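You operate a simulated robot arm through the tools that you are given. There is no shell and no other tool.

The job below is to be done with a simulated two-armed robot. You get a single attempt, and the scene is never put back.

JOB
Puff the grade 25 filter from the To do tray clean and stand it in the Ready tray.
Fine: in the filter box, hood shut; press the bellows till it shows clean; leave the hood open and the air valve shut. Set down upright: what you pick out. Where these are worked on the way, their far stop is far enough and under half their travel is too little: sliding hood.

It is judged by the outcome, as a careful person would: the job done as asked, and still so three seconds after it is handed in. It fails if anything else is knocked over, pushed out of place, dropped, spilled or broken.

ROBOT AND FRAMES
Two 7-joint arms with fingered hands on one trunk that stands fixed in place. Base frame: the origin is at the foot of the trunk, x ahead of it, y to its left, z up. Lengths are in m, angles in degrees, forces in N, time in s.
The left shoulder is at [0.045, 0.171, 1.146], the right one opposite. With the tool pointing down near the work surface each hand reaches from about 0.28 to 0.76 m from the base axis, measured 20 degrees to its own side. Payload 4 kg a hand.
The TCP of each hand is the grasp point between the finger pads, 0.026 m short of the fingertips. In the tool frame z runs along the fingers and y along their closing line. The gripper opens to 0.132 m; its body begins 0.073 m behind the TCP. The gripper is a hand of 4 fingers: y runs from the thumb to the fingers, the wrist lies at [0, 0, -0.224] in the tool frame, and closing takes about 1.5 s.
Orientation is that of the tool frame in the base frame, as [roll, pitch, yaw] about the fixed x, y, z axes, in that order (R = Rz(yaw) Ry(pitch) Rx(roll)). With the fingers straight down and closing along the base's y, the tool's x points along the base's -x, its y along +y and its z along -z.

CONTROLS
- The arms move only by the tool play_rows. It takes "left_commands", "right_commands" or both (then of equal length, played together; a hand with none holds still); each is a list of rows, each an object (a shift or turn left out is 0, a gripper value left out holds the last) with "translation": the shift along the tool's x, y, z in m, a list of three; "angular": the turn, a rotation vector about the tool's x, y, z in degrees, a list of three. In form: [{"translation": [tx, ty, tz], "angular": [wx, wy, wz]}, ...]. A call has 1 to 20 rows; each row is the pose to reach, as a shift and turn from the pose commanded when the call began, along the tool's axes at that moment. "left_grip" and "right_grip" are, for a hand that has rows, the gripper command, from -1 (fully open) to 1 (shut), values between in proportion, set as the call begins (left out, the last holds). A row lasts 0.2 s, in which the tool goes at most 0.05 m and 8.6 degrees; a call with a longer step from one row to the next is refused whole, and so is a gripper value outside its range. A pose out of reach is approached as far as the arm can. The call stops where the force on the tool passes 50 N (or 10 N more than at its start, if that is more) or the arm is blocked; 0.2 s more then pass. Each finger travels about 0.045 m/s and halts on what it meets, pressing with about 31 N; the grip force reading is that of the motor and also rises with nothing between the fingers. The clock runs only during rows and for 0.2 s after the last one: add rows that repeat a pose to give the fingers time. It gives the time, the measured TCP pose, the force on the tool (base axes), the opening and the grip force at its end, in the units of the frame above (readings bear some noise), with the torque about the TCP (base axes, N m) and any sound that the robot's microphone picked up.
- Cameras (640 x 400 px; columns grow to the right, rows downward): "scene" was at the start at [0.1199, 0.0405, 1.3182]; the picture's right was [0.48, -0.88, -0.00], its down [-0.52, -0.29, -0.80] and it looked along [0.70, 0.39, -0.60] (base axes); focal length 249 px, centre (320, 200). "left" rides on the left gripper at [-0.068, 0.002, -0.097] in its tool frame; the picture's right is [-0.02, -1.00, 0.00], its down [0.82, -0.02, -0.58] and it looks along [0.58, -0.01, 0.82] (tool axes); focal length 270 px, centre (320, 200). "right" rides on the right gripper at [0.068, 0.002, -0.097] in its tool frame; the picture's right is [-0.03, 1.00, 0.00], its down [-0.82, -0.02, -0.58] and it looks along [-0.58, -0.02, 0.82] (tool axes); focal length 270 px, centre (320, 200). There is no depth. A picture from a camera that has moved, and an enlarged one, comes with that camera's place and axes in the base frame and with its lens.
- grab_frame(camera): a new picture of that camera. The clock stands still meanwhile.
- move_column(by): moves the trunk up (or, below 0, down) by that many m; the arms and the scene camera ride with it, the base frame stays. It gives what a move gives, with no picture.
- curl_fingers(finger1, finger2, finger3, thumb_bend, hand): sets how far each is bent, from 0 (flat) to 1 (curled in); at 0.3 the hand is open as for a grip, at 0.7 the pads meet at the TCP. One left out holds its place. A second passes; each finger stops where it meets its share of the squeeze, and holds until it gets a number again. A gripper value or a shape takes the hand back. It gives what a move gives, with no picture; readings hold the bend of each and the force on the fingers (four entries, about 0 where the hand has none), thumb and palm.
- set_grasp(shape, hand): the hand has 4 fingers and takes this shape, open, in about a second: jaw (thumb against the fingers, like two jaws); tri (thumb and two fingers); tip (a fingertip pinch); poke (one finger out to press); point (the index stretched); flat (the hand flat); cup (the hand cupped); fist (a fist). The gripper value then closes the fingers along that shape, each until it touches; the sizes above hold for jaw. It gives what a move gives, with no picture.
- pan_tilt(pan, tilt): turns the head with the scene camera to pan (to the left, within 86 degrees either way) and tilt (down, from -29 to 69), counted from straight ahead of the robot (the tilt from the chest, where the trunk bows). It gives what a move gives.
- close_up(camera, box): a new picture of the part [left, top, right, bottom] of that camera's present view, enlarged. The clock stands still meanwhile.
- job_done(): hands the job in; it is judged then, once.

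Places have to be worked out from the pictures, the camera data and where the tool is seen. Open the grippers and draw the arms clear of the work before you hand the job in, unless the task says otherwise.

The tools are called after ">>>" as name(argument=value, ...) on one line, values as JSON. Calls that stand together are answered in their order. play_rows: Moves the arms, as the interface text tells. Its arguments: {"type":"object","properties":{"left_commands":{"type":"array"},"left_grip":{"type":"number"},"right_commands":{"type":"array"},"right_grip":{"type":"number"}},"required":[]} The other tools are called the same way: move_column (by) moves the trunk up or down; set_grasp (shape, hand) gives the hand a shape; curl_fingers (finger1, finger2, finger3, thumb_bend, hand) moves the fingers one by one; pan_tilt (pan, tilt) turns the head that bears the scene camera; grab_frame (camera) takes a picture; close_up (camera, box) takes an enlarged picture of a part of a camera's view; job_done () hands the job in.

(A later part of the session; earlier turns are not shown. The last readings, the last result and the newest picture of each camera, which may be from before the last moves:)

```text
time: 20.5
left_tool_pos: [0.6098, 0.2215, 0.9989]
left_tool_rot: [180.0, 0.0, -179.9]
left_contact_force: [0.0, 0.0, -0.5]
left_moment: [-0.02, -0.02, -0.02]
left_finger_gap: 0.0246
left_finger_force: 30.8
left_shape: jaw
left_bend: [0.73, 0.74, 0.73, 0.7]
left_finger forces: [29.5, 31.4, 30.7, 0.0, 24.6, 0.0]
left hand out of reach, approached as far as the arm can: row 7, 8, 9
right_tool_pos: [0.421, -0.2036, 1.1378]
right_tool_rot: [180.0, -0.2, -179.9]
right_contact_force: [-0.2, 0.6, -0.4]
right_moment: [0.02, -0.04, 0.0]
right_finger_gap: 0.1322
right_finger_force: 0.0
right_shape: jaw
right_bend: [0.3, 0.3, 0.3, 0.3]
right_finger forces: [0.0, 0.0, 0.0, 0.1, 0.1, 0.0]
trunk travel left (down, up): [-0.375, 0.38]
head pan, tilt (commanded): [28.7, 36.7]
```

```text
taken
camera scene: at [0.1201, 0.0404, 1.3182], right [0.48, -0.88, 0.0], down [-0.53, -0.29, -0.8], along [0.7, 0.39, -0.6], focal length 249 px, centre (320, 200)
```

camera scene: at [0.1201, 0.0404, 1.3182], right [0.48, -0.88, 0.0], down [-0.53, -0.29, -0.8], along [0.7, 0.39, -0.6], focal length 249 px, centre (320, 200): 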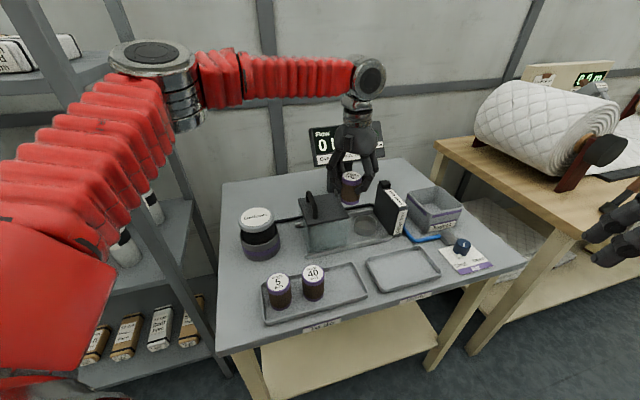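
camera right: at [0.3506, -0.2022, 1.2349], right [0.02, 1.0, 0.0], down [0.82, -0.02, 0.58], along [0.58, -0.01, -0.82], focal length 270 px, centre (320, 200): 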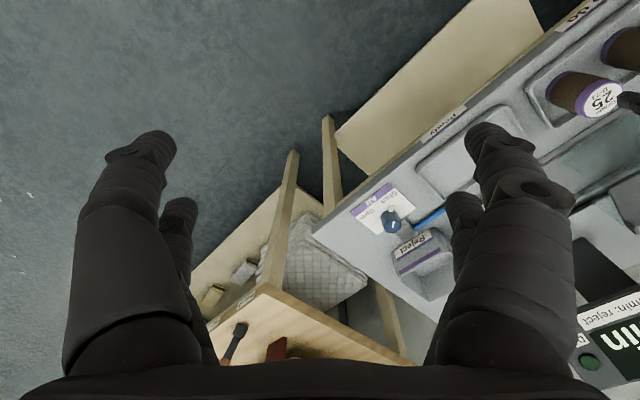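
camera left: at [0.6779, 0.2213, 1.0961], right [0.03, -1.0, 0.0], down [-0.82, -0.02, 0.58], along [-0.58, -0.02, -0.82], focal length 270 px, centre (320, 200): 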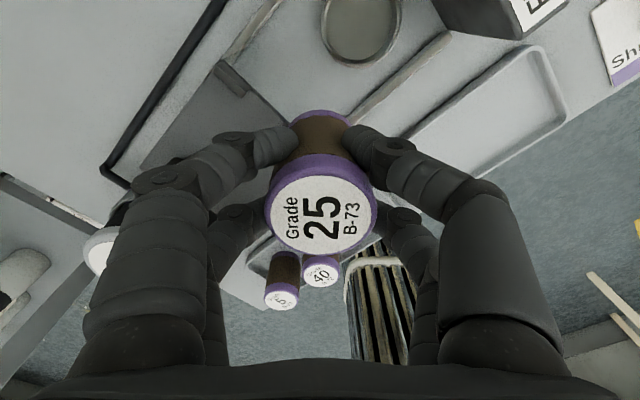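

Yaw isn't the limit; the arm seems to run out because the wrist is high relative to the shoulder. I raise the trunk 0.10 m, which also gives a second height for the scene camera.

>>> move_column(by=0.1)

>>> grab_frame(camera="scene")

>>> close_up(camera="scene", box=[280, 180, 460, 330])

```text
time: 21.8
left_tool_pos: [0.6026, 0.2214, 1.1249]
left_tool_rot: [-179.9, 2.8, -179.9]
left_contact_force: [-0.3, -0.1, -0.5]
left_moment: [0.02, 0.01, -0.03]
left_finger_gap: 0.025
left_finger_force: 30.9
left_shape: jaw
left_bend: [0.73, 0.74, 0.73, 0.7]
left_finger forces: [29.7, 31.3, 30.9, 0.1, 24.5, 0.0]
right_tool_pos: [0.4207, -0.2043, 1.2358]
right_tool_rot: [-179.9, -0.2, -179.9]
right_contact_force: [0.6, -0.4, -0.3]
right_moment: [0.03, -0.02, 0.01]
right_finger_gap: 0.1319
right_finger_force: 0.0
right_shape: jaw
right_bend: [0.3, 0.3, 0.3, 0.3]
right_finger forces: [0.1, 0.0, 0.0, 0.0, 0.0, 0.0]
trunk travel left (down, up): [-0.475, 0.28]
head pan, tilt (commanded): [28.7, 36.7]
```

```text
taken
camera scene: at [0.1006, 0.0405, 1.419], right [0.48, -0.88, 0.0], down [-0.53, -0.29, -0.8], along [0.7, 0.39, -0.6], focal length 249 px, centre (320, 200)
```

scene: 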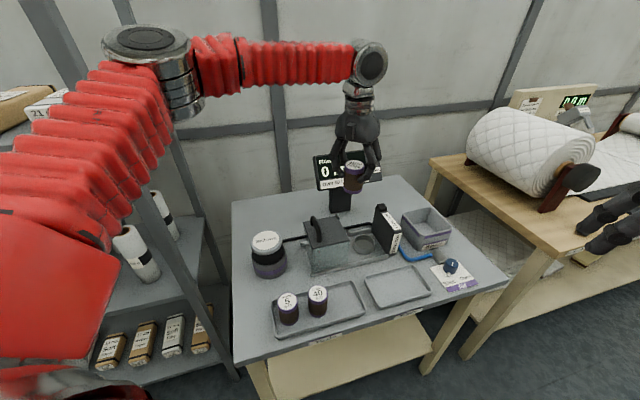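

```text
2.67 times, centred on (370, 255) of scene
camera zoom: at [0.1006, 0.0405, 1.419], right [0.48, -0.88, 0.0], down [-0.53, -0.29, -0.8], along [0.7, 0.39, -0.6], focal length 663 px, centre (187, 53)
```

zoom: 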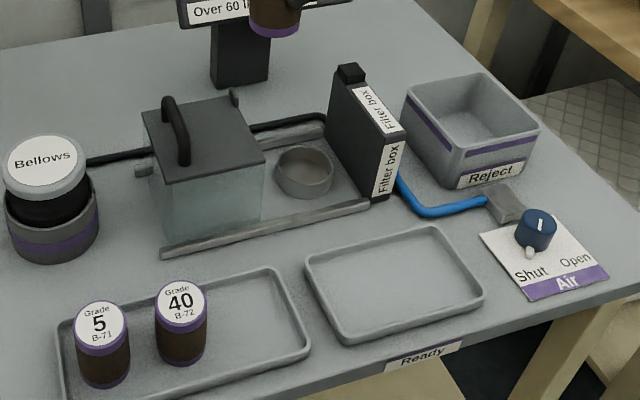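

With the trunk higher I can triangulate the cup's rim at about (0.661, 0.186, 0.834). I now move the held filter forward and down toward the spot above it.

>>> play_rows(left_commands=[{"translation": [-0.01, -0.005, 0.03]}, {"translation": [-0.03, -0.016, 0.055]}, {"translation": [-0.045, -0.026, 0.08]}, {"translation": [-0.059, -0.036, 0.1]}, {"translation": [-0.059, -0.036, 0.1]}])

>>> grab_frame(camera="left")

>>> close_up(camera="scene", box=[280, 180, 460, 330])

```text
time: 23.0
left_tool_pos: [0.5993, 0.2334, 1.0468]
left_tool_rot: [-179.8, 3.0, -179.9]
left_contact_force: [-0.5, 0.4, -0.5]
left_moment: [-0.01, 0.02, -0.01]
left_finger_gap: 0.0243
left_finger_force: 30.9
left_shape: jaw
left_bend: [0.73, 0.74, 0.73, 0.7]
left_finger forces: [29.3, 31.4, 33.5, 0.0, 25.0, 0.1]
left hand out of reach, approached as far as the arm can: row 1, 2, 3, 4, 5
right_tool_pos: [0.4206, -0.2044, 1.2375]
right_tool_rot: [-180.0, -0.1, -179.9]
right_contact_force: [-0.7, -0.8, -0.6]
right_moment: [0.02, -0.03, 0.0]
right_finger_gap: 0.1319
right_finger_force: 0.1
right_shape: jaw
right_bend: [0.3, 0.3, 0.3, 0.3]
right_finger forces: [0.0, 0.0, 0.0, 0.0, 0.0, 0.0]
trunk travel left (down, up): [-0.475, 0.28]
head pan, tilt (commanded): [28.7, 36.7]
```

```text
taken
camera left: at [0.6622, 0.2336, 1.1471], right [0.03, -1.0, 0.0], down [-0.84, -0.02, 0.54], along [-0.54, -0.02, -0.84], focal length 270 px, centre (320, 200)
```

left: 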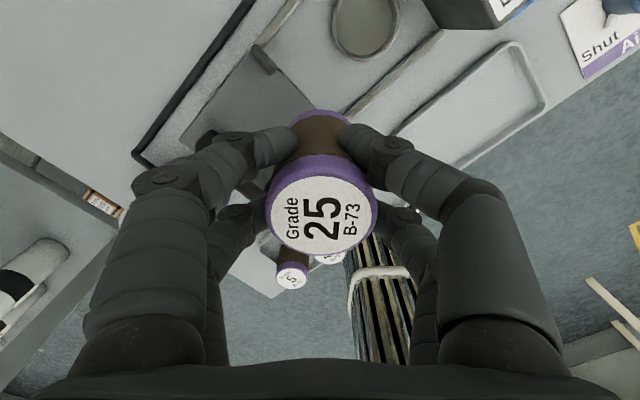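

```text
2.67 times, centred on (370, 255) of scene
camera zoom: at [0.1003, 0.0406, 1.4191], right [0.48, -0.88, 0.0], down [-0.53, -0.29, -0.8], along [0.7, 0.38, -0.6], focal length 663 px, centre (187, 53)
```

zoom: 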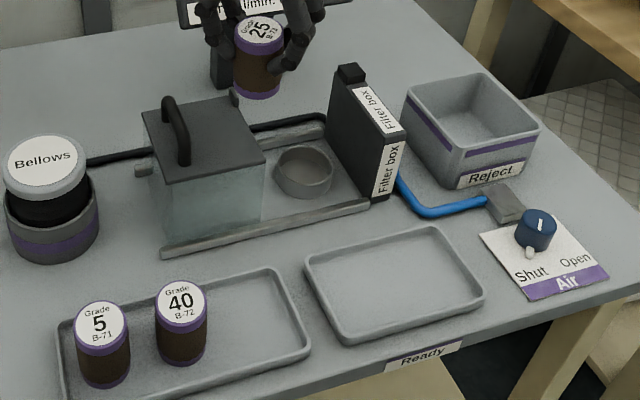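

Still blocked on the way to the cup: the elbow sits high and to the left. I raise the trunk another 0.10 m so that the wrist works well below the shoulder.

>>> move_column(by=0.1)

>>> play_rows(left_commands=[{"translation": [0, -0.002, 0.02]}, {"translation": [0, -0.004, 0.045]}, {"translation": [0, -0.006, 0.07]}, {"translation": [0, -0.008, 0.095]}, {"translation": [0, -0.008, 0.095]}])

>>> grab_frame(camera="scene")

```text
time: 24.4
left_tool_pos: [0.5924, 0.2345, 1.1556]
left_tool_rot: [-179.8, 3.5, -179.9]
left_contact_force: [-0.1, 0.2, -1.5]
left_moment: [-0.06, 0.01, -0.04]
left_finger_gap: 0.0238
left_finger_force: 30.9
left_shape: jaw
left_bend: [0.73, 0.74, 0.73, 0.7]
left_finger forces: [29.3, 31.6, 33.5, 0.0, 25.0, 0.0]
right_tool_pos: [0.422, -0.2041, 1.3378]
right_tool_rot: [180.0, -0.1, -179.9]
right_contact_force: [-0.1, -0.8, -0.2]
right_moment: [0.0, -0.01, -0.02]
right_finger_gap: 0.132
right_finger_force: 0.0
right_shape: jaw
right_bend: [0.3, 0.3, 0.3, 0.3]
right_finger forces: [0.0, 0.0, 0.1, 0.0, 0.1, 0.0]
trunk travel left (down, up): [-0.575, 0.18]
head pan, tilt (commanded): [28.7, 36.7]
```

```text
time: 25.6
left_tool_pos: [0.5681, 0.2464, 1.0794]
left_tool_rot: [-179.7, 3.6, -180.0]
left_contact_force: [-0.2, 0.5, -1.1]
left_moment: [-0.03, 0.04, 0.01]
left_finger_gap: 0.0238
left_finger_force: 30.9
left_shape: jaw
left_bend: [0.73, 0.74, 0.73, 0.71]
left_finger forces: [29.7, 31.6, 34.0, 0.0, 25.3, 0.0]
left hand out of reach, approached as far as the arm can: row 1, 2, 3, 4, 5
right_tool_pos: [0.4216, -0.2047, 1.3371]
right_tool_rot: [180.0, 0.0, -179.9]
right_contact_force: [0.4, -0.8, 0.2]
right_moment: [0.02, -0.02, -0.02]
right_finger_gap: 0.132
right_finger_force: 0.0
right_shape: jaw
right_bend: [0.3, 0.3, 0.3, 0.3]
right_finger forces: [0.0, 0.1, 0.0, 0.0, 0.0, 0.1]
trunk travel left (down, up): [-0.575, 0.18]
head pan, tilt (commanded): [28.7, 36.7]
```

```text
taken
camera scene: at [0.0906, 0.0403, 1.5196], right [0.48, -0.88, 0.0], down [-0.53, -0.29, -0.8], along [0.7, 0.39, -0.6], focal length 249 px, centre (320, 200)
```

scene: 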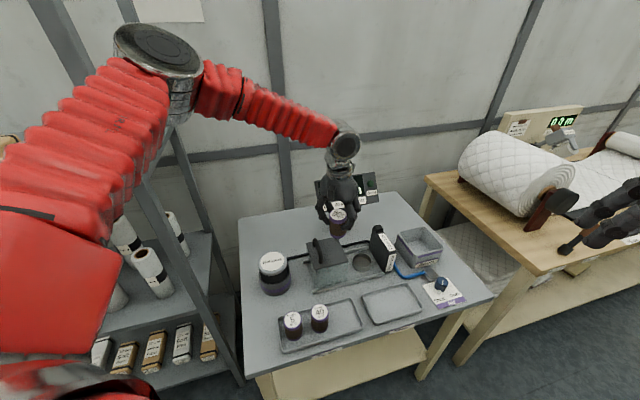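

Raising the trunk did not help: the elbow stayed put. I retract the filter to an easy pose (left, nearer, higher), level the tool again, and bring the trunk back down.

>>> play_rows(left_commands=[{"translation": [0.01, 0.01, -0.03], "angular": [0, 0.6, 0]}, {"translation": [0.03, 0.028, -0.06], "angular": [0, 1.2, 0]}, {"translation": [0.05, 0.046, -0.09], "angular": [0, 1.8, 0]}, {"translation": [0.075, 0.066, -0.12], "angular": [0, 2.4, 0]}, {"translation": [0.1, 0.086, -0.15], "angular": [0, 3.0, 0]}, {"translation": [0.118, 0.104, -0.17], "angular": [0, 3.6, 0]}, {"translation": [0.118, 0.104, -0.17], "angular": [0, 3.6, 0]}])

>>> move_column(by=-0.2)

>>> grab_frame(camera="scene")

```text
time: 27.2
left_tool_pos: [0.4442, 0.3526, 1.2409]
left_tool_rot: [-179.7, -0.1, 180.0]
left_contact_force: [-0.2, -0.1, -1.0]
left_moment: [0.05, 0.07, -0.02]
left_finger_gap: 0.0236
left_finger_force: 30.8
left_shape: jaw
left_bend: [0.73, 0.74, 0.73, 0.71]
left_finger forces: [30.7, 32.2, 34.7, 0.1, 25.9, 0.1]
right_tool_pos: [0.4229, -0.2048, 1.337]
right_tool_rot: [-180.0, -0.1, -180.0]
right_contact_force: [0.8, 0.0, -0.3]
right_moment: [-0.03, 0.0, -0.02]
right_finger_gap: 0.1318
right_finger_force: 0.1
right_shape: jaw
right_bend: [0.3, 0.3, 0.3, 0.3]
right_finger forces: [0.0, 0.1, 0.0, 0.0, 0.0, 0.0]
trunk travel left (down, up): [-0.575, 0.18]
head pan, tilt (commanded): [28.7, 36.7]
```

```text
time: 29.3
left_tool_pos: [0.4432, 0.3528, 1.0409]
left_tool_rot: [-179.9, 0.0, -179.9]
left_contact_force: [0.3, -0.3, -1.5]
left_moment: [0.0, 0.01, -0.02]
left_finger_gap: 0.0235
left_finger_force: 31.4
left_shape: jaw
left_bend: [0.73, 0.74, 0.73, 0.71]
left_finger forces: [30.6, 32.2, 34.7, 0.0, 26.0, 0.0]
right_tool_pos: [0.4219, -0.2044, 1.1374]
right_tool_rot: [180.0, -0.1, -180.0]
right_contact_force: [0.4, -0.3, -0.4]
right_moment: [-0.02, -0.03, -0.05]
right_finger_gap: 0.1321
right_finger_force: 0.1
right_shape: jaw
right_bend: [0.3, 0.3, 0.3, 0.3]
right_finger forces: [0.0, 0.1, 0.0, 0.0, 0.1, 0.1]
trunk travel left (down, up): [-0.375, 0.38]
head pan, tilt (commanded): [28.7, 36.7]
```

```text
taken
camera scene: at [0.1195, 0.0405, 1.3184], right [0.48, -0.88, 0.0], down [-0.52, -0.29, -0.8], along [0.7, 0.39, -0.6], focal length 249 px, centre (320, 200)
```

scene: 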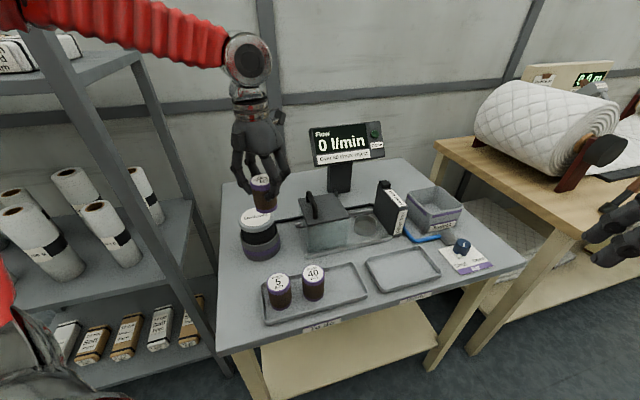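

I check how the filter sits in the fingers after these moves, since the finger gap reading has crept down slightly.

>>> grab_frame(camera="left")

>>> close_up(camera="scene", box=[210, 90, 310, 220])

```text
taken
camera left: at [0.5124, 0.3527, 1.1376], right [0.03, -1.0, 0.0], down [-0.82, -0.02, 0.58], along [-0.58, -0.02, -0.82], focal length 270 px, centre (320, 200)
```

left: 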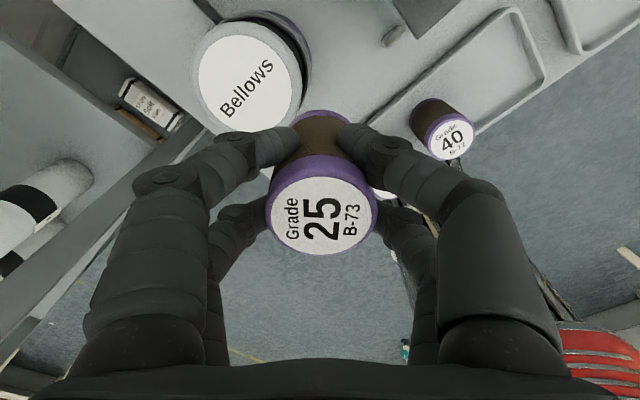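

```text
3.08 times, centred on (260, 155) of scene
camera zoom: at [0.1195, 0.0405, 1.3184], right [0.48, -0.88, 0.0], down [-0.52, -0.29, -0.8], along [0.7, 0.39, -0.6], focal length 765 px, centre (505, 338)
```

zoom: 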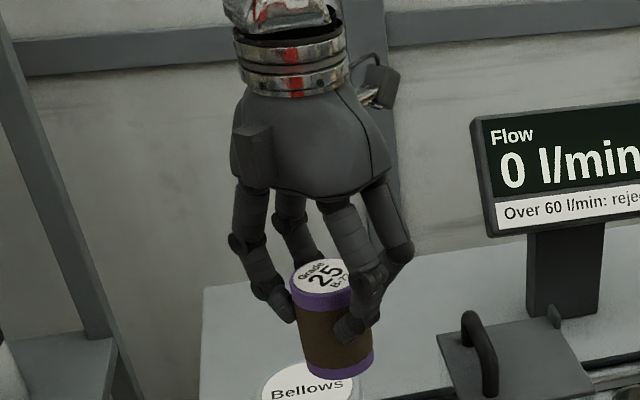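

The filter is well held and upright (about 0.07 m tall, bottom about 0.064 m below the TCP). From this fresh posture I try again toward the cup, passing above the hood.

>>> play_rows(left_commands=[{"translation": [-0.031, -0.024, -0.01]}, {"translation": [-0.062, -0.048, -0.01]}, {"translation": [-0.093, -0.071, -0.01]}, {"translation": [-0.124, -0.095, -0.01]}, {"translation": [-0.155, -0.119, -0.01]}, {"translation": [-0.186, -0.142, 0.0]}, {"translation": [-0.218, -0.167, 0.01]}, {"translation": [-0.218, -0.167, 0.01]}])

>>> grab_frame(camera="scene")

```text
time: 31.1
left_tool_pos: [0.6108, 0.2226, 1.0292]
left_tool_rot: [-179.8, -0.1, -179.9]
left_contact_force: [0.4, 0.1, 0.1]
left_moment: [0.01, -0.02, 0.0]
left_finger_gap: 0.0233
left_finger_force: 30.9
left_shape: jaw
left_bend: [0.73, 0.74, 0.73, 0.71]
left_finger forces: [30.7, 32.3, 35.1, 0.0, 26.3, 0.0]
left hand out of reach, approached as far as the arm can: row 6, 7, 8
right_tool_pos: [0.4212, -0.2053, 1.1371]
right_tool_rot: [-180.0, 0.0, -180.0]
right_contact_force: [0.3, 0.4, -0.5]
right_moment: [-0.01, -0.02, -0.01]
right_finger_gap: 0.1321
right_finger_force: 0.0
right_shape: jaw
right_bend: [0.3, 0.3, 0.3, 0.3]
right_finger forces: [0.1, 0.0, 0.0, 0.0, 0.0, 0.0]
trunk travel left (down, up): [-0.375, 0.38]
head pan, tilt (commanded): [28.7, 36.7]
```

```text
taken
camera scene: at [0.1198, 0.04, 1.3183], right [0.48, -0.88, 0.0], down [-0.52, -0.29, -0.8], along [0.7, 0.39, -0.6], focal length 249 px, centre (320, 200)
```

scene: 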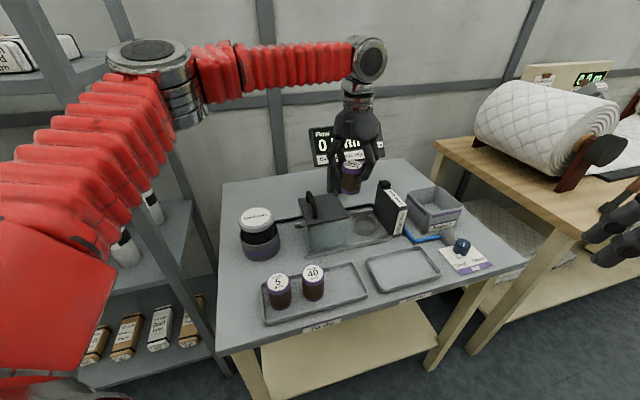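

Same limit, so it comes from the raised elbow. I retract, raise the trunk 0.2 m, and then lower the hand before reaching out, so that the elbow starts low.

>>> play_rows(left_commands=[{"translation": [0.028, 0.022, -0.01]}, {"translation": [0.056, 0.044, -0.02]}, {"translation": [0.084, 0.066, -0.02]}, {"translation": [0.112, 0.088, -0.02]}, {"translation": [0.14, 0.11, -0.02]}, {"translation": [0.168, 0.13, -0.02]}, {"translation": [0.168, 0.13, -0.02]}])

>>> move_column(by=0.2)

>>> play_rows(left_commands=[{"translation": [0, 0, 0.04]}, {"translation": [0, 0, 0.08]}, {"translation": [0, 0, 0.12]}, {"translation": [0, 0, 0.16]}, {"translation": [0, 0, 0.2]}, {"translation": [0, 0, 0.22]}, {"translation": [0, 0, 0.22]}])

>>> grab_frame(camera="scene")

```text
time: 32.7
left_tool_pos: [0.443, 0.3486, 1.0472]
left_tool_rot: [-179.8, -0.1, 179.9]
left_contact_force: [-0.1, 0.0, 0.2]
left_moment: [0.06, -0.02, 0.02]
left_finger_gap: 0.0232
left_finger_force: 30.7
left_shape: jaw
left_bend: [0.73, 0.74, 0.73, 0.71]
left_finger forces: [30.7, 32.5, 35.1, 0.0, 26.5, 0.0]
right_tool_pos: [0.4222, -0.2049, 1.1382]
right_tool_rot: [179.9, -0.1, -179.9]
right_contact_force: [0.4, 0.1, -0.9]
right_moment: [-0.01, 0.02, 0.01]
right_finger_gap: 0.1321
right_finger_force: 0.0
right_shape: jaw
right_bend: [0.3, 0.3, 0.3, 0.3]
right_finger forces: [0.0, 0.0, 0.0, 0.1, 0.0, 0.0]
trunk travel left (down, up): [-0.375, 0.38]
head pan, tilt (commanded): [28.7, 36.7]
```

```text
time: 34.9
left_tool_pos: [0.4431, 0.3514, 1.2474]
left_tool_rot: [-179.8, -0.2, -180.0]
left_contact_force: [-0.8, -0.5, -1.1]
left_moment: [-0.02, 0.01, -0.02]
left_finger_gap: 0.0232
left_finger_force: 30.7
left_shape: jaw
left_bend: [0.73, 0.74, 0.73, 0.71]
left_finger forces: [30.8, 32.5, 35.4, 0.1, 26.6, 0.0]
right_tool_pos: [0.4219, -0.2039, 1.3371]
right_tool_rot: [-179.9, -0.1, -180.0]
right_contact_force: [-0.1, 0.1, -0.4]
right_moment: [0.02, 0.0, -0.02]
right_finger_gap: 0.1318
right_finger_force: 0.1
right_shape: jaw
right_bend: [0.3, 0.3, 0.3, 0.3]
right_finger forces: [0.0, 0.0, 0.1, 0.1, 0.0, 0.1]
trunk travel left (down, up): [-0.575, 0.18]
head pan, tilt (commanded): [28.7, 36.7]
```

```text
time: 36.5
left_tool_pos: [0.4444, 0.3487, 1.0264]
left_tool_rot: [-179.8, -0.1, -179.9]
left_contact_force: [-0.5, 0.7, -1.8]
left_moment: [0.0, 0.02, 0.0]
left_finger_gap: 0.0229
left_finger_force: 31.5
left_shape: jaw
left_bend: [0.73, 0.74, 0.73, 0.71]
left_finger forces: [31.5, 33.2, 36.5, 0.0, 27.6, 0.0]
right_tool_pos: [0.4209, -0.2044, 1.3379]
right_tool_rot: [-180.0, -0.1, -179.8]
right_contact_force: [0.3, -0.9, -1.0]
right_moment: [0.02, 0.0, 0.01]
right_finger_gap: 0.1321
right_finger_force: 0.0
right_shape: jaw
right_bend: [0.3, 0.3, 0.3, 0.3]
right_finger forces: [0.0, 0.1, 0.0, 0.0, 0.0, 0.1]
trunk travel left (down, up): [-0.575, 0.18]
head pan, tilt (commanded): [28.7, 36.7]
```

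```text
taken
camera scene: at [0.0903, 0.0404, 1.5196], right [0.48, -0.88, 0.0], down [-0.52, -0.29, -0.8], along [0.7, 0.39, -0.6], focal length 249 px, centre (320, 200)
```

scene: 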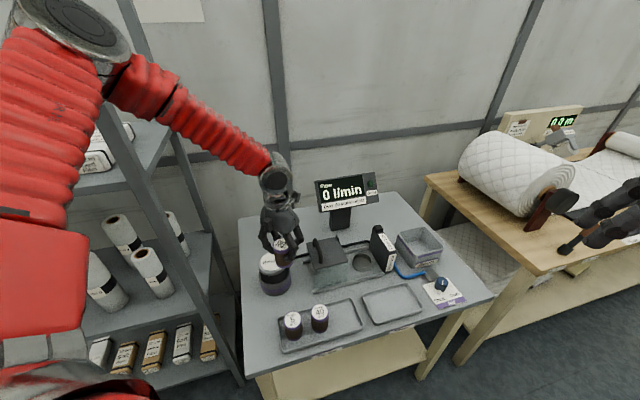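

Now the forearm slopes down well. I reach out toward the cup at about z 1.03, above the hood.

>>> play_rows(left_commands=[{"translation": [-0.031, -0.024, -0.01]}, {"translation": [-0.062, -0.048, -0.01]}, {"translation": [-0.093, -0.07, -0.01]}, {"translation": [-0.124, -0.093, -0.01]}, {"translation": [-0.155, -0.116, -0.01]}, {"translation": [-0.186, -0.139, 0.0]}, {"translation": [-0.217, -0.163, 0.01]}, {"translation": [-0.217, -0.163, 0.01]}])

>>> grab_frame(camera="scene")

>>> grab_frame(camera="left")

```text
time: 38.3
left_tool_pos: [0.5591, 0.2496, 1.0831]
left_tool_rot: [-179.7, 0.0, -179.9]
left_contact_force: [-0.1, -0.2, -0.9]
left_moment: [0.01, -0.03, -0.01]
left_finger_gap: 0.023
left_finger_force: 31.0
left_shape: jaw
left_bend: [0.73, 0.74, 0.73, 0.71]
left_finger forces: [31.3, 32.9, 36.7, 0.1, 28.1, 0.0]
left hand out of reach, approached as far as the arm can: row 4, 5, 6, 7, 8
right_tool_pos: [0.4221, -0.2045, 1.3381]
right_tool_rot: [180.0, -0.1, -180.0]
right_contact_force: [0.4, -0.2, -0.6]
right_moment: [0.0, -0.02, 0.02]
right_finger_gap: 0.132
right_finger_force: 0.1
right_shape: jaw
right_bend: [0.3, 0.3, 0.3, 0.3]
right_finger forces: [0.0, 0.0, 0.1, 0.0, 0.1, 0.0]
trunk travel left (down, up): [-0.575, 0.18]
head pan, tilt (commanded): [28.7, 36.7]
```

```text
taken
camera scene: at [0.0908, 0.0401, 1.5196], right [0.48, -0.88, 0.0], down [-0.53, -0.29, -0.8], along [0.7, 0.39, -0.6], focal length 249 px, centre (320, 200)
```

scene: 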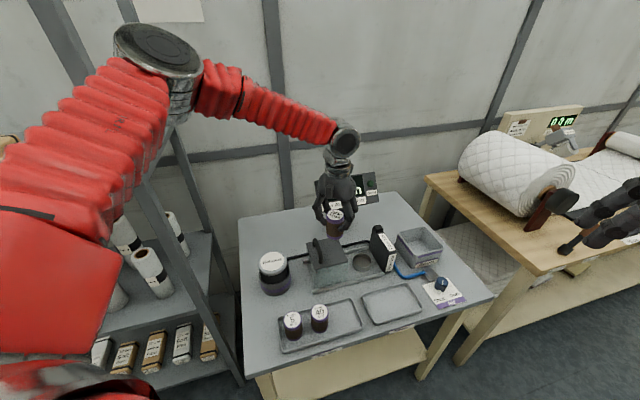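

```text
taken
camera left: at [0.6276, 0.2507, 1.1799], right [0.03, -1.0, 0.0], down [-0.82, -0.02, 0.58], along [-0.58, -0.02, -0.82], focal length 270 px, centre (320, 200)
```

left: 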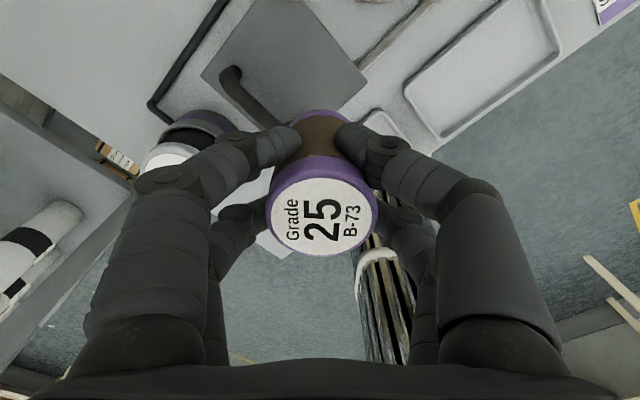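

The elbow again stopped at the same place, though the right arm began at y = +0.015, so a better arm posture must exist. I look at both arms with the head camera to understand their postures.

>>> pan_tilt(pan=-45, tilt=25)

>>> grab_frame(camera="scene")

>>> pan_tilt(pan=65, tilt=25)

>>> grab_frame(camera="scene")

```text
time: 39.8
left_tool_pos: [0.5586, 0.2499, 1.0834]
left_tool_rot: [-179.7, -0.1, 180.0]
left_contact_force: [-0.5, 0.5, -0.8]
left_moment: [-0.01, 0.03, 0.0]
left_finger_gap: 0.0226
left_finger_force: 30.7
left_shape: jaw
left_bend: [0.73, 0.74, 0.73, 0.71]
left_finger forces: [31.1, 32.9, 36.7, 0.1, 28.2, 0.0]
right_tool_pos: [0.4211, -0.2057, 1.3379]
right_tool_rot: [-179.9, 0.0, -179.9]
right_contact_force: [-0.3, 0.0, 0.1]
right_moment: [0.01, 0.0, 0.03]
right_finger_gap: 0.1318
right_finger_force: 0.1
right_shape: jaw
right_bend: [0.3, 0.3, 0.3, 0.3]
right_finger forces: [0.0, 0.1, 0.0, 0.0, 0.1, 0.0]
trunk travel left (down, up): [-0.575, 0.18]
head pan, tilt (commanded): [-45.0, 25.0]
```

```text
taken
camera scene: at [0.0795, -0.0664, 1.538], right [-0.71, -0.71, 0.0], down [-0.3, 0.3, -0.91], along [0.64, -0.64, -0.42], focal length 249 px, centre (320, 200)
```

scene: 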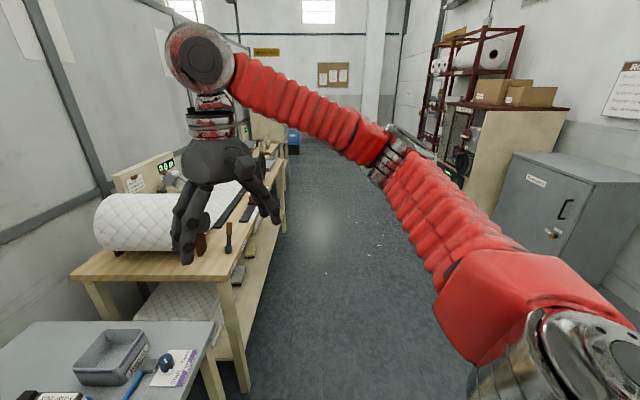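

```text
time: 41.6
left_tool_pos: [0.5596, 0.2504, 1.0833]
left_tool_rot: [-179.7, -0.1, 180.0]
left_contact_force: [-0.3, -0.2, -0.9]
left_moment: [-0.01, 0.03, -0.01]
left_finger_gap: 0.0229
left_finger_force: 31.3
left_shape: jaw
left_bend: [0.73, 0.74, 0.73, 0.71]
left_finger forces: [31.2, 32.9, 36.6, 0.1, 28.0, 0.0]
right_tool_pos: [0.4218, -0.2043, 1.3372]
right_tool_rot: [-180.0, -0.1, -180.0]
right_contact_force: [-0.3, -0.4, -0.5]
right_moment: [0.03, 0.03, -0.02]
right_finger_gap: 0.1319
right_finger_force: 0.3
right_shape: jaw
right_bend: [0.3, 0.3, 0.3, 0.3]
right_finger forces: [0.0, 0.1, 0.0, 0.1, 0.0, 0.0]
trunk travel left (down, up): [-0.575, 0.18]
head pan, tilt (commanded): [65.0, 25.0]
```

```text
taken
camera scene: at [0.0532, 0.0821, 1.538], right [0.91, -0.42, 0.0], down [-0.18, -0.38, -0.91], along [0.38, 0.82, -0.42], focal length 249 px, centre (320, 200)
```

scene: 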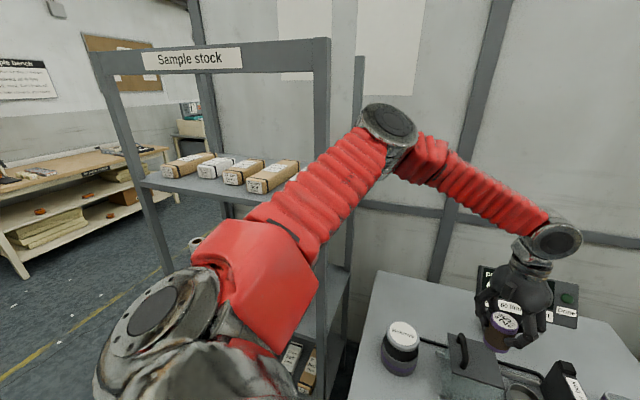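

The right arm keeps its elbow lower and further out. I move the right hand further aside, and bring the left hand back and up so I can try crossing over from a more compact posture.

>>> play_rows(left_commands=[{"translation": [0.027, 0, -0.037]}, {"translation": [0.054, 0, -0.074]}, {"translation": [0.081, 0, -0.11]}, {"translation": [0.108, 0, -0.146]}, {"translation": [0.135, 0, -0.182]}, {"translation": [0.16, 0, -0.217]}, {"translation": [0.16, 0, -0.217]}], right_commands=[{"translation": [0.01, -0.035, 0]}, {"translation": [0.02, -0.07, 0]}, {"translation": [0.03, -0.105, 0]}, {"translation": [0.04, -0.14, 0]}, {"translation": [0.055, -0.17, 0]}, {"translation": [0.07, -0.2, 0]}, {"translation": [0.07, -0.2, 0]}])

>>> move_column(by=-0.2)

>>> grab_frame(camera="scene")

```text
time: 43.2
left_tool_pos: [0.4001, 0.2568, 1.2962]
left_tool_rot: [-179.8, -0.3, -179.9]
left_contact_force: [0.9, 0.2, -0.8]
left_moment: [-0.01, 0.05, -0.02]
left_finger_gap: 0.0227
left_finger_force: 31.2
left_shape: jaw
left_bend: [0.73, 0.74, 0.73, 0.71]
left_finger forces: [31.7, 33.5, 37.3, 0.0, 28.6, 0.0]
right_tool_pos: [0.3549, -0.4043, 1.337]
right_tool_rot: [-179.9, -0.2, -179.9]
right_contact_force: [-0.2, 0.8, 0.4]
right_moment: [0.0, 0.03, 0.0]
right_finger_gap: 0.1321
right_finger_force: 0.0
right_shape: jaw
right_bend: [0.3, 0.3, 0.3, 0.3]
right_finger forces: [0.0, 0.0, 0.0, 0.0, 0.0, 0.1]
trunk travel left (down, up): [-0.575, 0.18]
head pan, tilt (commanded): [65.0, 25.0]
```

```text
time: 45.4
left_tool_pos: [0.4001, 0.257, 1.0935]
left_tool_rot: [-179.7, 0.0, -179.8]
left_contact_force: [-0.5, 0.5, -0.8]
left_moment: [0.02, 0.03, 0.0]
left_finger_gap: 0.0226
left_finger_force: 30.9
left_shape: jaw
left_bend: [0.73, 0.74, 0.73, 0.71]
left_finger forces: [31.8, 33.5, 37.4, 0.1, 28.6, 0.0]
right_tool_pos: [0.3515, -0.4058, 1.1373]
right_tool_rot: [-180.0, 0.1, -180.0]
right_contact_force: [0.3, -0.2, 0.2]
right_moment: [-0.01, 0.01, -0.01]
right_finger_gap: 0.1317
right_finger_force: 0.0
right_shape: jaw
right_bend: [0.3, 0.3, 0.3, 0.3]
right_finger forces: [0.0, 0.0, 0.1, 0.0, 0.0, 0.1]
trunk travel left (down, up): [-0.375, 0.38]
head pan, tilt (commanded): [65.0, 25.0]
```

```text
taken
camera scene: at [0.0818, 0.0821, 1.3368], right [0.91, -0.42, 0.0], down [-0.18, -0.38, -0.91], along [0.38, 0.82, -0.42], focal length 249 px, centre (320, 200)
```

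scene: 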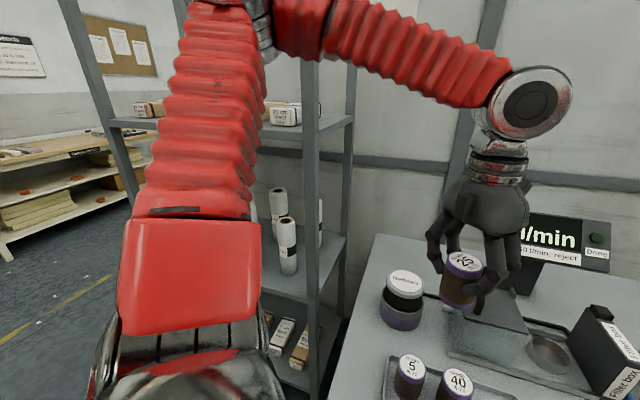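

The elbow has crept high, which blocks inward reach. Leaning the hand (fingers pointing right and down) moves the wrist back to the left, so I test whether a 25° lean lets me get above the cup.

>>> play_rows(left_commands=[{"translation": [-0.01, 0, 0], "angular": [0, 0, 7.5]}, {"translation": [-0.02, 0, 0], "angular": [0, 0, 15]}, {"translation": [-0.03, 0, 0], "angular": [0, 0, 22.5]}, {"translation": [-0.04, 0, 0], "angular": [0, 0, 30]}, {"translation": [-0.05, 0, 0], "angular": [0, 0, 37.5]}, {"translation": [-0.06, 0, 0], "angular": [0, 0, 45]}, {"translation": [-0.06, 0, 0], "angular": [0, 0, 45]}])

>>> play_rows(left_commands=[{"translation": [0, 0, 0], "angular": [0, -6.25, 0]}, {"translation": [0, 0, 0], "angular": [0, -12.5, 0]}, {"translation": [0, 0, 0], "angular": [0, -18.75, 0]}, {"translation": [0, 0, 0], "angular": [0, -25, 0]}, {"translation": [0, 0, 0], "angular": [0, -25, 0]}])

>>> pan_tilt(pan=28.7, tilt=36.7)

>>> grab_frame(camera="scene")

```text
time: 47.0
left_tool_pos: [0.4599, 0.2602, 1.0927]
left_tool_rot: [-179.9, 0.1, 134.9]
left_contact_force: [0.0, -0.9, -1.5]
left_moment: [0.0, -0.01, -0.05]
left_finger_gap: 0.0229
left_finger_force: 31.3
left_shape: jaw
left_bend: [0.73, 0.74, 0.73, 0.71]
left_finger forces: [31.6, 33.5, 37.5, 0.0, 28.7, 0.0]
right_tool_pos: [0.3516, -0.4055, 1.1382]
right_tool_rot: [180.0, 0.0, -179.9]
right_contact_force: [-0.3, -0.3, -0.7]
right_moment: [-0.01, -0.01, -0.02]
right_finger_gap: 0.1322
right_finger_force: 0.1
right_shape: jaw
right_bend: [0.3, 0.3, 0.3, 0.3]
right_finger forces: [0.0, 0.0, 0.0, 0.0, 0.0, 0.0]
trunk travel left (down, up): [-0.375, 0.38]
head pan, tilt (commanded): [65.0, 25.0]
```

```text
time: 48.2
left_tool_pos: [0.4598, 0.2596, 1.0921]
left_tool_rot: [-179.8, 25.2, 135.0]
left_contact_force: [-0.5, -0.5, -0.8]
left_moment: [0.04, 0.03, -0.03]
left_finger_gap: 0.0225
left_finger_force: 31.1
left_shape: jaw
left_bend: [0.73, 0.74, 0.73, 0.71]
left_finger forces: [32.2, 34.2, 38.0, 0.0, 28.8, 0.1]
right_tool_pos: [0.3506, -0.4053, 1.1362]
right_tool_rot: [-179.9, 0.0, -179.9]
right_contact_force: [0.0, -0.5, -0.7]
right_moment: [-0.03, 0.01, 0.01]
right_finger_gap: 0.1318
right_finger_force: 0.0
right_shape: jaw
right_bend: [0.3, 0.3, 0.3, 0.3]
right_finger forces: [0.0, 0.1, 0.1, 0.1, 0.0, 0.1]
trunk travel left (down, up): [-0.375, 0.38]
head pan, tilt (commanded): [65.0, 25.0]
```

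```text
time: 49.2
left_tool_pos: [0.4602, 0.2577, 1.0925]
left_tool_rot: [-179.7, 25.1, 135.1]
left_contact_force: [0.5, 1.1, -0.5]
left_moment: [-0.01, -0.02, -0.03]
left_finger_gap: 0.0226
left_finger_force: 30.9
left_shape: jaw
left_bend: [0.73, 0.74, 0.73, 0.71]
left_finger forces: [32.2, 34.2, 38.0, 0.0, 28.8, 0.0]
right_tool_pos: [0.3517, -0.4045, 1.1376]
right_tool_rot: [-179.9, -0.1, -179.9]
right_contact_force: [0.4, 0.0, -0.3]
right_moment: [-0.02, -0.01, -0.01]
right_finger_gap: 0.132
right_finger_force: 0.1
right_shape: jaw
right_bend: [0.3, 0.3, 0.3, 0.3]
right_finger forces: [0.1, 0.0, 0.0, 0.0, 0.0, 0.0]
trunk travel left (down, up): [-0.375, 0.38]
head pan, tilt (commanded): [28.7, 36.7]
```

```text
taken
camera scene: at [0.1196, 0.0406, 1.3183], right [0.48, -0.88, 0.0], down [-0.52, -0.29, -0.8], along [0.7, 0.39, -0.6], focal length 249 px, centre (320, 200)
```

scene: 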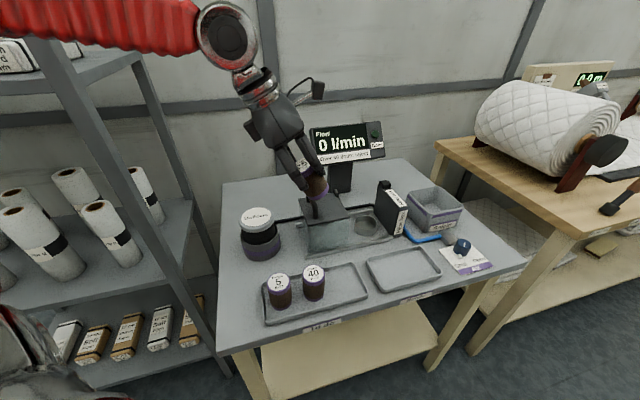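

The lean works in place. Now I test the reach: move the leaned hand to a point above the cup, staying clear of the hood's handle.

>>> play_rows(left_commands=[{"translation": [-0.025, 0.0153, 0.01]}, {"translation": [-0.05, 0.0305, 0.03]}, {"translation": [-0.075, 0.0458, 0.055]}, {"translation": [-0.1, 0.061, 0.08]}, {"translation": [-0.125, 0.0763, 0.108]}, {"translation": [-0.15, 0.0916, 0.1361]}, {"translation": [-0.15, 0.0916, 0.1361]}])

>>> grab_frame(camera="scene")

>>> grab_frame(camera="left")

```text
time: 50.8
left_tool_pos: [0.6612, 0.1848, 1.0344]
left_tool_rot: [-179.9, 25.1, 135.1]
left_contact_force: [-0.9, 0.0, -0.8]
left_moment: [0.03, -0.04, 0.02]
left_finger_gap: 0.0223
left_finger_force: 30.7
left_shape: jaw
left_bend: [0.73, 0.74, 0.73, 0.71]
left_finger forces: [32.3, 34.6, 38.1, 0.0, 28.9, 0.1]
right_tool_pos: [0.3502, -0.4052, 1.1379]
right_tool_rot: [-180.0, 0.0, -179.9]
right_contact_force: [0.0, 0.0, -1.2]
right_moment: [-0.03, -0.02, -0.01]
right_finger_gap: 0.1319
right_finger_force: 0.1
right_shape: jaw
right_bend: [0.3, 0.3, 0.3, 0.3]
right_finger forces: [0.0, 0.0, 0.0, 0.0, 0.0, 0.0]
trunk travel left (down, up): [-0.375, 0.38]
head pan, tilt (commanded): [28.7, 36.7]
```

```text
taken
camera scene: at [0.1187, 0.0401, 1.3184], right [0.48, -0.88, 0.0], down [-0.52, -0.29, -0.8], along [0.7, 0.39, -0.6], focal length 249 px, centre (320, 200)
```

scene: 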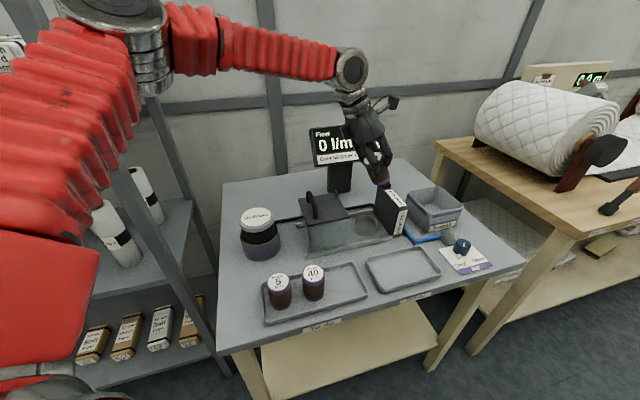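

```text
taken
camera left: at [0.6768, 0.1701, 1.1511], right [-0.69, -0.72, 0.01], down [-0.71, 0.68, 0.18], along [-0.14, 0.11, -0.98], focal length 270 px, centre (320, 200)
```

left: 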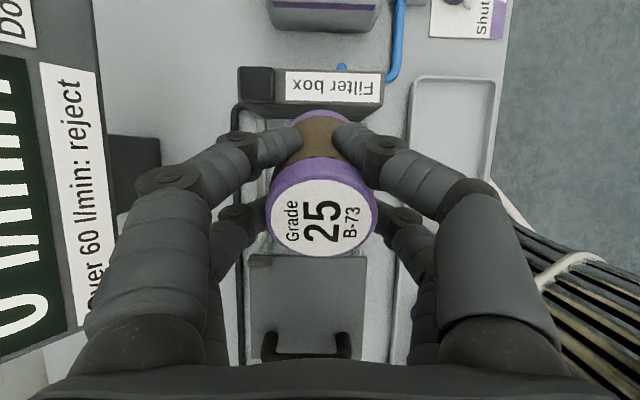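

With the lean the hand gets above the cup. So I'll set the filter back in its old place in the To do tray, re-grip it with the hand leaned, and lower the trunk for more reach. First I go back above the tray, upright.

>>> play_rows(left_commands=[{"translation": [0.012, -0.022, -0.02]}, {"translation": [0.025, -0.045, -0.04], "angular": [0, 4, 0]}, {"translation": [0.04, -0.07, -0.06], "angular": [0, 8, 0]}, {"translation": [0.055, -0.1, -0.08], "angular": [0, 13, 0]}, {"translation": [0.07, -0.13, -0.097], "angular": [0, 19, 0]}, {"translation": [0.0854, -0.1598, -0.1122], "angular": [0, 25, 0]}, {"translation": [0.0854, -0.1598, -0.1122], "angular": [0, 25, 0]}])

>>> move_column(by=-0.1)

>>> grab_frame(camera="left")

>>> grab_frame(camera="scene")

```text
time: 52.4
left_tool_pos: [0.4615, 0.1621, 1.1004]
left_tool_rot: [-179.7, 0.0, 135.0]
left_contact_force: [0.5, -0.5, -1.7]
left_moment: [-0.06, 0.0, 0.01]
left_finger_gap: 0.0221
left_finger_force: 31.0
left_shape: jaw
left_bend: [0.73, 0.74, 0.73, 0.71]
left_finger forces: [33.2, 35.9, 39.2, 0.1, 29.3, 0.0]
right_tool_pos: [0.3511, -0.4045, 1.1371]
right_tool_rot: [180.0, 0.0, -179.9]
right_contact_force: [0.8, -0.4, -0.3]
right_moment: [-0.02, -0.01, -0.01]
right_finger_gap: 0.1317
right_finger_force: 0.0
right_shape: jaw
right_bend: [0.3, 0.3, 0.3, 0.3]
right_finger forces: [0.1, 0.0, 0.0, 0.0, 0.1, 0.0]
trunk travel left (down, up): [-0.375, 0.38]
head pan, tilt (commanded): [28.7, 36.7]
```

```text
time: 53.8
left_tool_pos: [0.46, 0.1611, 0.9993]
left_tool_rot: [-179.8, 0.1, 135.2]
left_contact_force: [0.3, 0.7, -0.8]
left_moment: [-0.03, -0.03, -0.03]
left_finger_gap: 0.0219
left_finger_force: 30.7
left_shape: jaw
left_bend: [0.73, 0.74, 0.73, 0.71]
left_finger forces: [33.3, 35.8, 39.2, 0.1, 29.3, 0.0]
right_tool_pos: [0.3515, -0.4053, 1.0373]
right_tool_rot: [180.0, 0.1, -179.9]
right_contact_force: [-0.4, -0.5, -0.1]
right_moment: [0.01, -0.04, 0.0]
right_finger_gap: 0.132
right_finger_force: 0.0
right_shape: jaw
right_bend: [0.3, 0.3, 0.3, 0.3]
right_finger forces: [0.0, 0.0, 0.0, 0.1, 0.0, 0.0]
trunk travel left (down, up): [-0.275, 0.48]
head pan, tilt (commanded): [28.7, 36.7]
```

```text
taken
camera left: at [0.5097, 0.1126, 1.097], right [-0.69, -0.73, 0.0], down [-0.59, 0.56, 0.58], along [-0.42, 0.39, -0.82], focal length 270 px, centre (320, 200)
```

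left: 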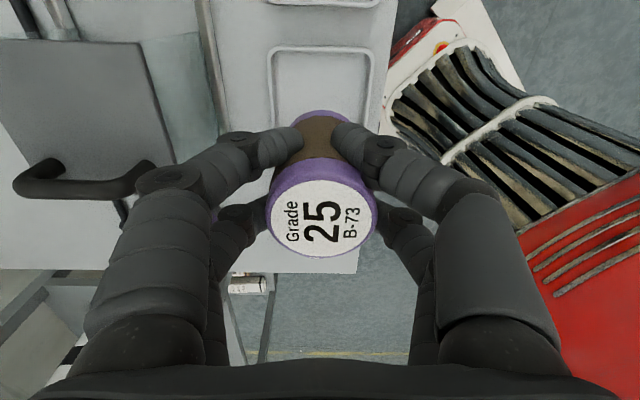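

```text
taken
camera scene: at [0.1511, 0.0405, 1.2164], right [0.48, -0.88, 0.0], down [-0.52, -0.29, -0.8], along [0.7, 0.39, -0.6], focal length 249 px, centre (320, 200)
```

scene: 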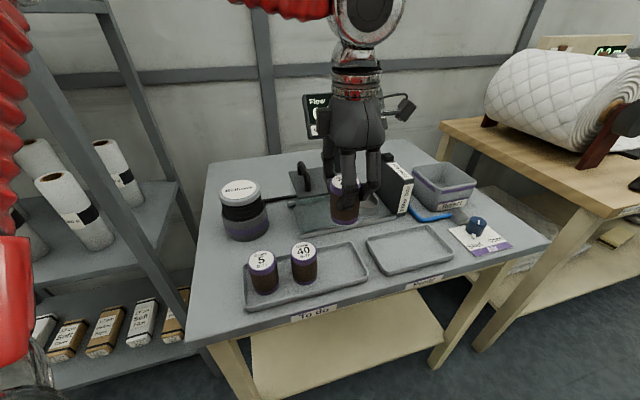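

The filter has crept a few millimetres in the fingers but is still upright. I lower it back to its place in the To do tray, the last part slowly while watching the force.

>>> play_rows(left_commands=[{"translation": [0, 0, 0.03]}, {"translation": [-0.0018, -0.0006, 0.06]}, {"translation": [-0.0018, -0.0006, 0.09]}, {"translation": [-0.0018, -0.0006, 0.115]}, {"translation": [-0.0018, -0.0006, 0.124]}, {"translation": [-0.0018, -0.0006, 0.127]}, {"translation": [-0.0018, -0.0006, 0.127]}])

>>> play_rows(left_commands=[{"translation": [0, 0, 0.001]}, {"translation": [0, 0, 0.002]}, {"translation": [0, 0, 0.003]}, {"translation": [0, 0, 0.004]}])

>>> close_up(camera="scene", box=[230, 170, 410, 310])

```text
time: 55.4
left_tool_pos: [0.4615, 0.1583, 0.8716]
left_tool_rot: [-179.8, 0.2, 135.0]
left_contact_force: [0.3, 0.1, -0.7]
left_moment: [0.02, -0.02, -0.01]
left_finger_gap: 0.022
left_finger_force: 31.3
left_shape: jaw
left_bend: [0.73, 0.73, 0.73, 0.71]
left_finger forces: [34.7, 37.3, 39.6, 0.0, 29.0, 0.0]
right_tool_pos: [0.3509, -0.4049, 1.0367]
right_tool_rot: [179.9, 0.0, -179.9]
right_contact_force: [-0.2, 0.1, -0.2]
right_moment: [0.03, 0.0, 0.04]
right_finger_gap: 0.132
right_finger_force: 0.0
right_shape: jaw
right_bend: [0.3, 0.3, 0.3, 0.3]
right_finger forces: [0.0, 0.0, 0.1, 0.0, 0.1, 0.0]
trunk travel left (down, up): [-0.275, 0.48]
head pan, tilt (commanded): [28.7, 36.7]
```

```text
time: 56.4
left_tool_pos: [0.4597, 0.1585, 0.8676]
left_tool_rot: [-179.7, 0.0, 135.0]
left_contact_force: [0.6, -0.5, -2.0]
left_moment: [-0.01, 0.04, 0.0]
left_finger_gap: 0.022
left_finger_force: 31.2
left_shape: jaw
left_bend: [0.73, 0.73, 0.73, 0.71]
left_finger forces: [34.8, 37.4, 39.6, 0.1, 29.1, 0.1]
right_tool_pos: [0.3516, -0.405, 1.0371]
right_tool_rot: [179.9, 0.0, -179.9]
right_contact_force: [0.3, -0.7, -0.8]
right_moment: [-0.01, 0.0, -0.02]
right_finger_gap: 0.1319
right_finger_force: 0.0
right_shape: jaw
right_bend: [0.3, 0.3, 0.3, 0.3]
right_finger forces: [0.1, 0.1, 0.0, 0.0, 0.1, 0.0]
trunk travel left (down, up): [-0.275, 0.48]
head pan, tilt (commanded): [28.7, 36.7]
```

```text
2.86 times, centred on (320, 240) of scene
camera zoom: at [0.1517, 0.0405, 1.2162], right [0.48, -0.88, 0.0], down [-0.52, -0.29, -0.8], along [0.7, 0.39, -0.6], focal length 711 px, centre (320, 86)
```

zoom: 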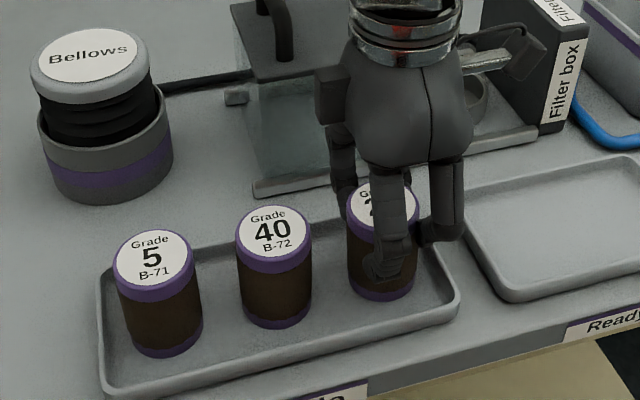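

No floor contact yet at z 0.8676. I keep going down in 1 mm steps.

>>> play_rows(left_commands=[{"translation": [0, 0, 0.001]}, {"translation": [0, 0, 0.002]}, {"translation": [0, 0, 0.003]}, {"translation": [0, 0, 0.003]}])

>>> play_rows(left_commands=[{"translation": [0, 0, 0.001]}, {"translation": [0, 0, 0.002]}, {"translation": [0, 0, 0.002]}])

```text
time: 57.4
left_tool_pos: [0.4611, 0.1587, 0.8659]
left_tool_rot: [-179.8, 0.1, 135.0]
left_contact_force: [-1.2, -0.6, 1.4]
left_moment: [0.05, 0.06, 0.02]
left_finger_gap: 0.0221
left_finger_force: 31.4
left_shape: jaw
left_bend: [0.73, 0.74, 0.73, 0.71]
left_finger forces: [34.3, 37.3, 40.1, 0.0, 29.3, 0.0]
right_tool_pos: [0.3503, -0.4045, 1.0372]
right_tool_rot: [-179.9, 0.0, -179.9]
right_contact_force: [0.3, -0.5, -1.1]
right_moment: [-0.01, -0.02, 0.03]
right_finger_gap: 0.1318
right_finger_force: 0.1
right_shape: jaw
right_bend: [0.3, 0.3, 0.3, 0.3]
right_finger forces: [0.0, 0.0, 0.0, 0.0, 0.1, 0.0]
trunk travel left (down, up): [-0.275, 0.48]
head pan, tilt (commanded): [28.7, 36.7]
```

```text
time: 58.2
left_tool_pos: [0.4605, 0.1585, 0.8645]
left_tool_rot: [-179.9, 0.3, 135.0]
left_contact_force: [2.2, -3.6, 20.1]
left_moment: [0.19, 0.08, 0.02]
left_finger_gap: 0.0224
left_finger_force: 30.8
left_shape: jaw
left_bend: [0.73, 0.74, 0.73, 0.71]
left_finger forces: [36.6, 38.9, 40.5, 0.1, 31.6, 0.1]
right_tool_pos: [0.3509, -0.4044, 1.038]
right_tool_rot: [180.0, -0.1, -179.8]
right_contact_force: [0.1, 0.4, -0.3]
right_moment: [0.01, -0.03, 0.05]
right_finger_gap: 0.1318
right_finger_force: 0.0
right_shape: jaw
right_bend: [0.3, 0.3, 0.3, 0.3]
right_finger forces: [0.1, 0.1, 0.1, 0.1, 0.1, 0.0]
trunk travel left (down, up): [-0.275, 0.48]
head pan, tilt (commanded): [28.7, 36.7]
```

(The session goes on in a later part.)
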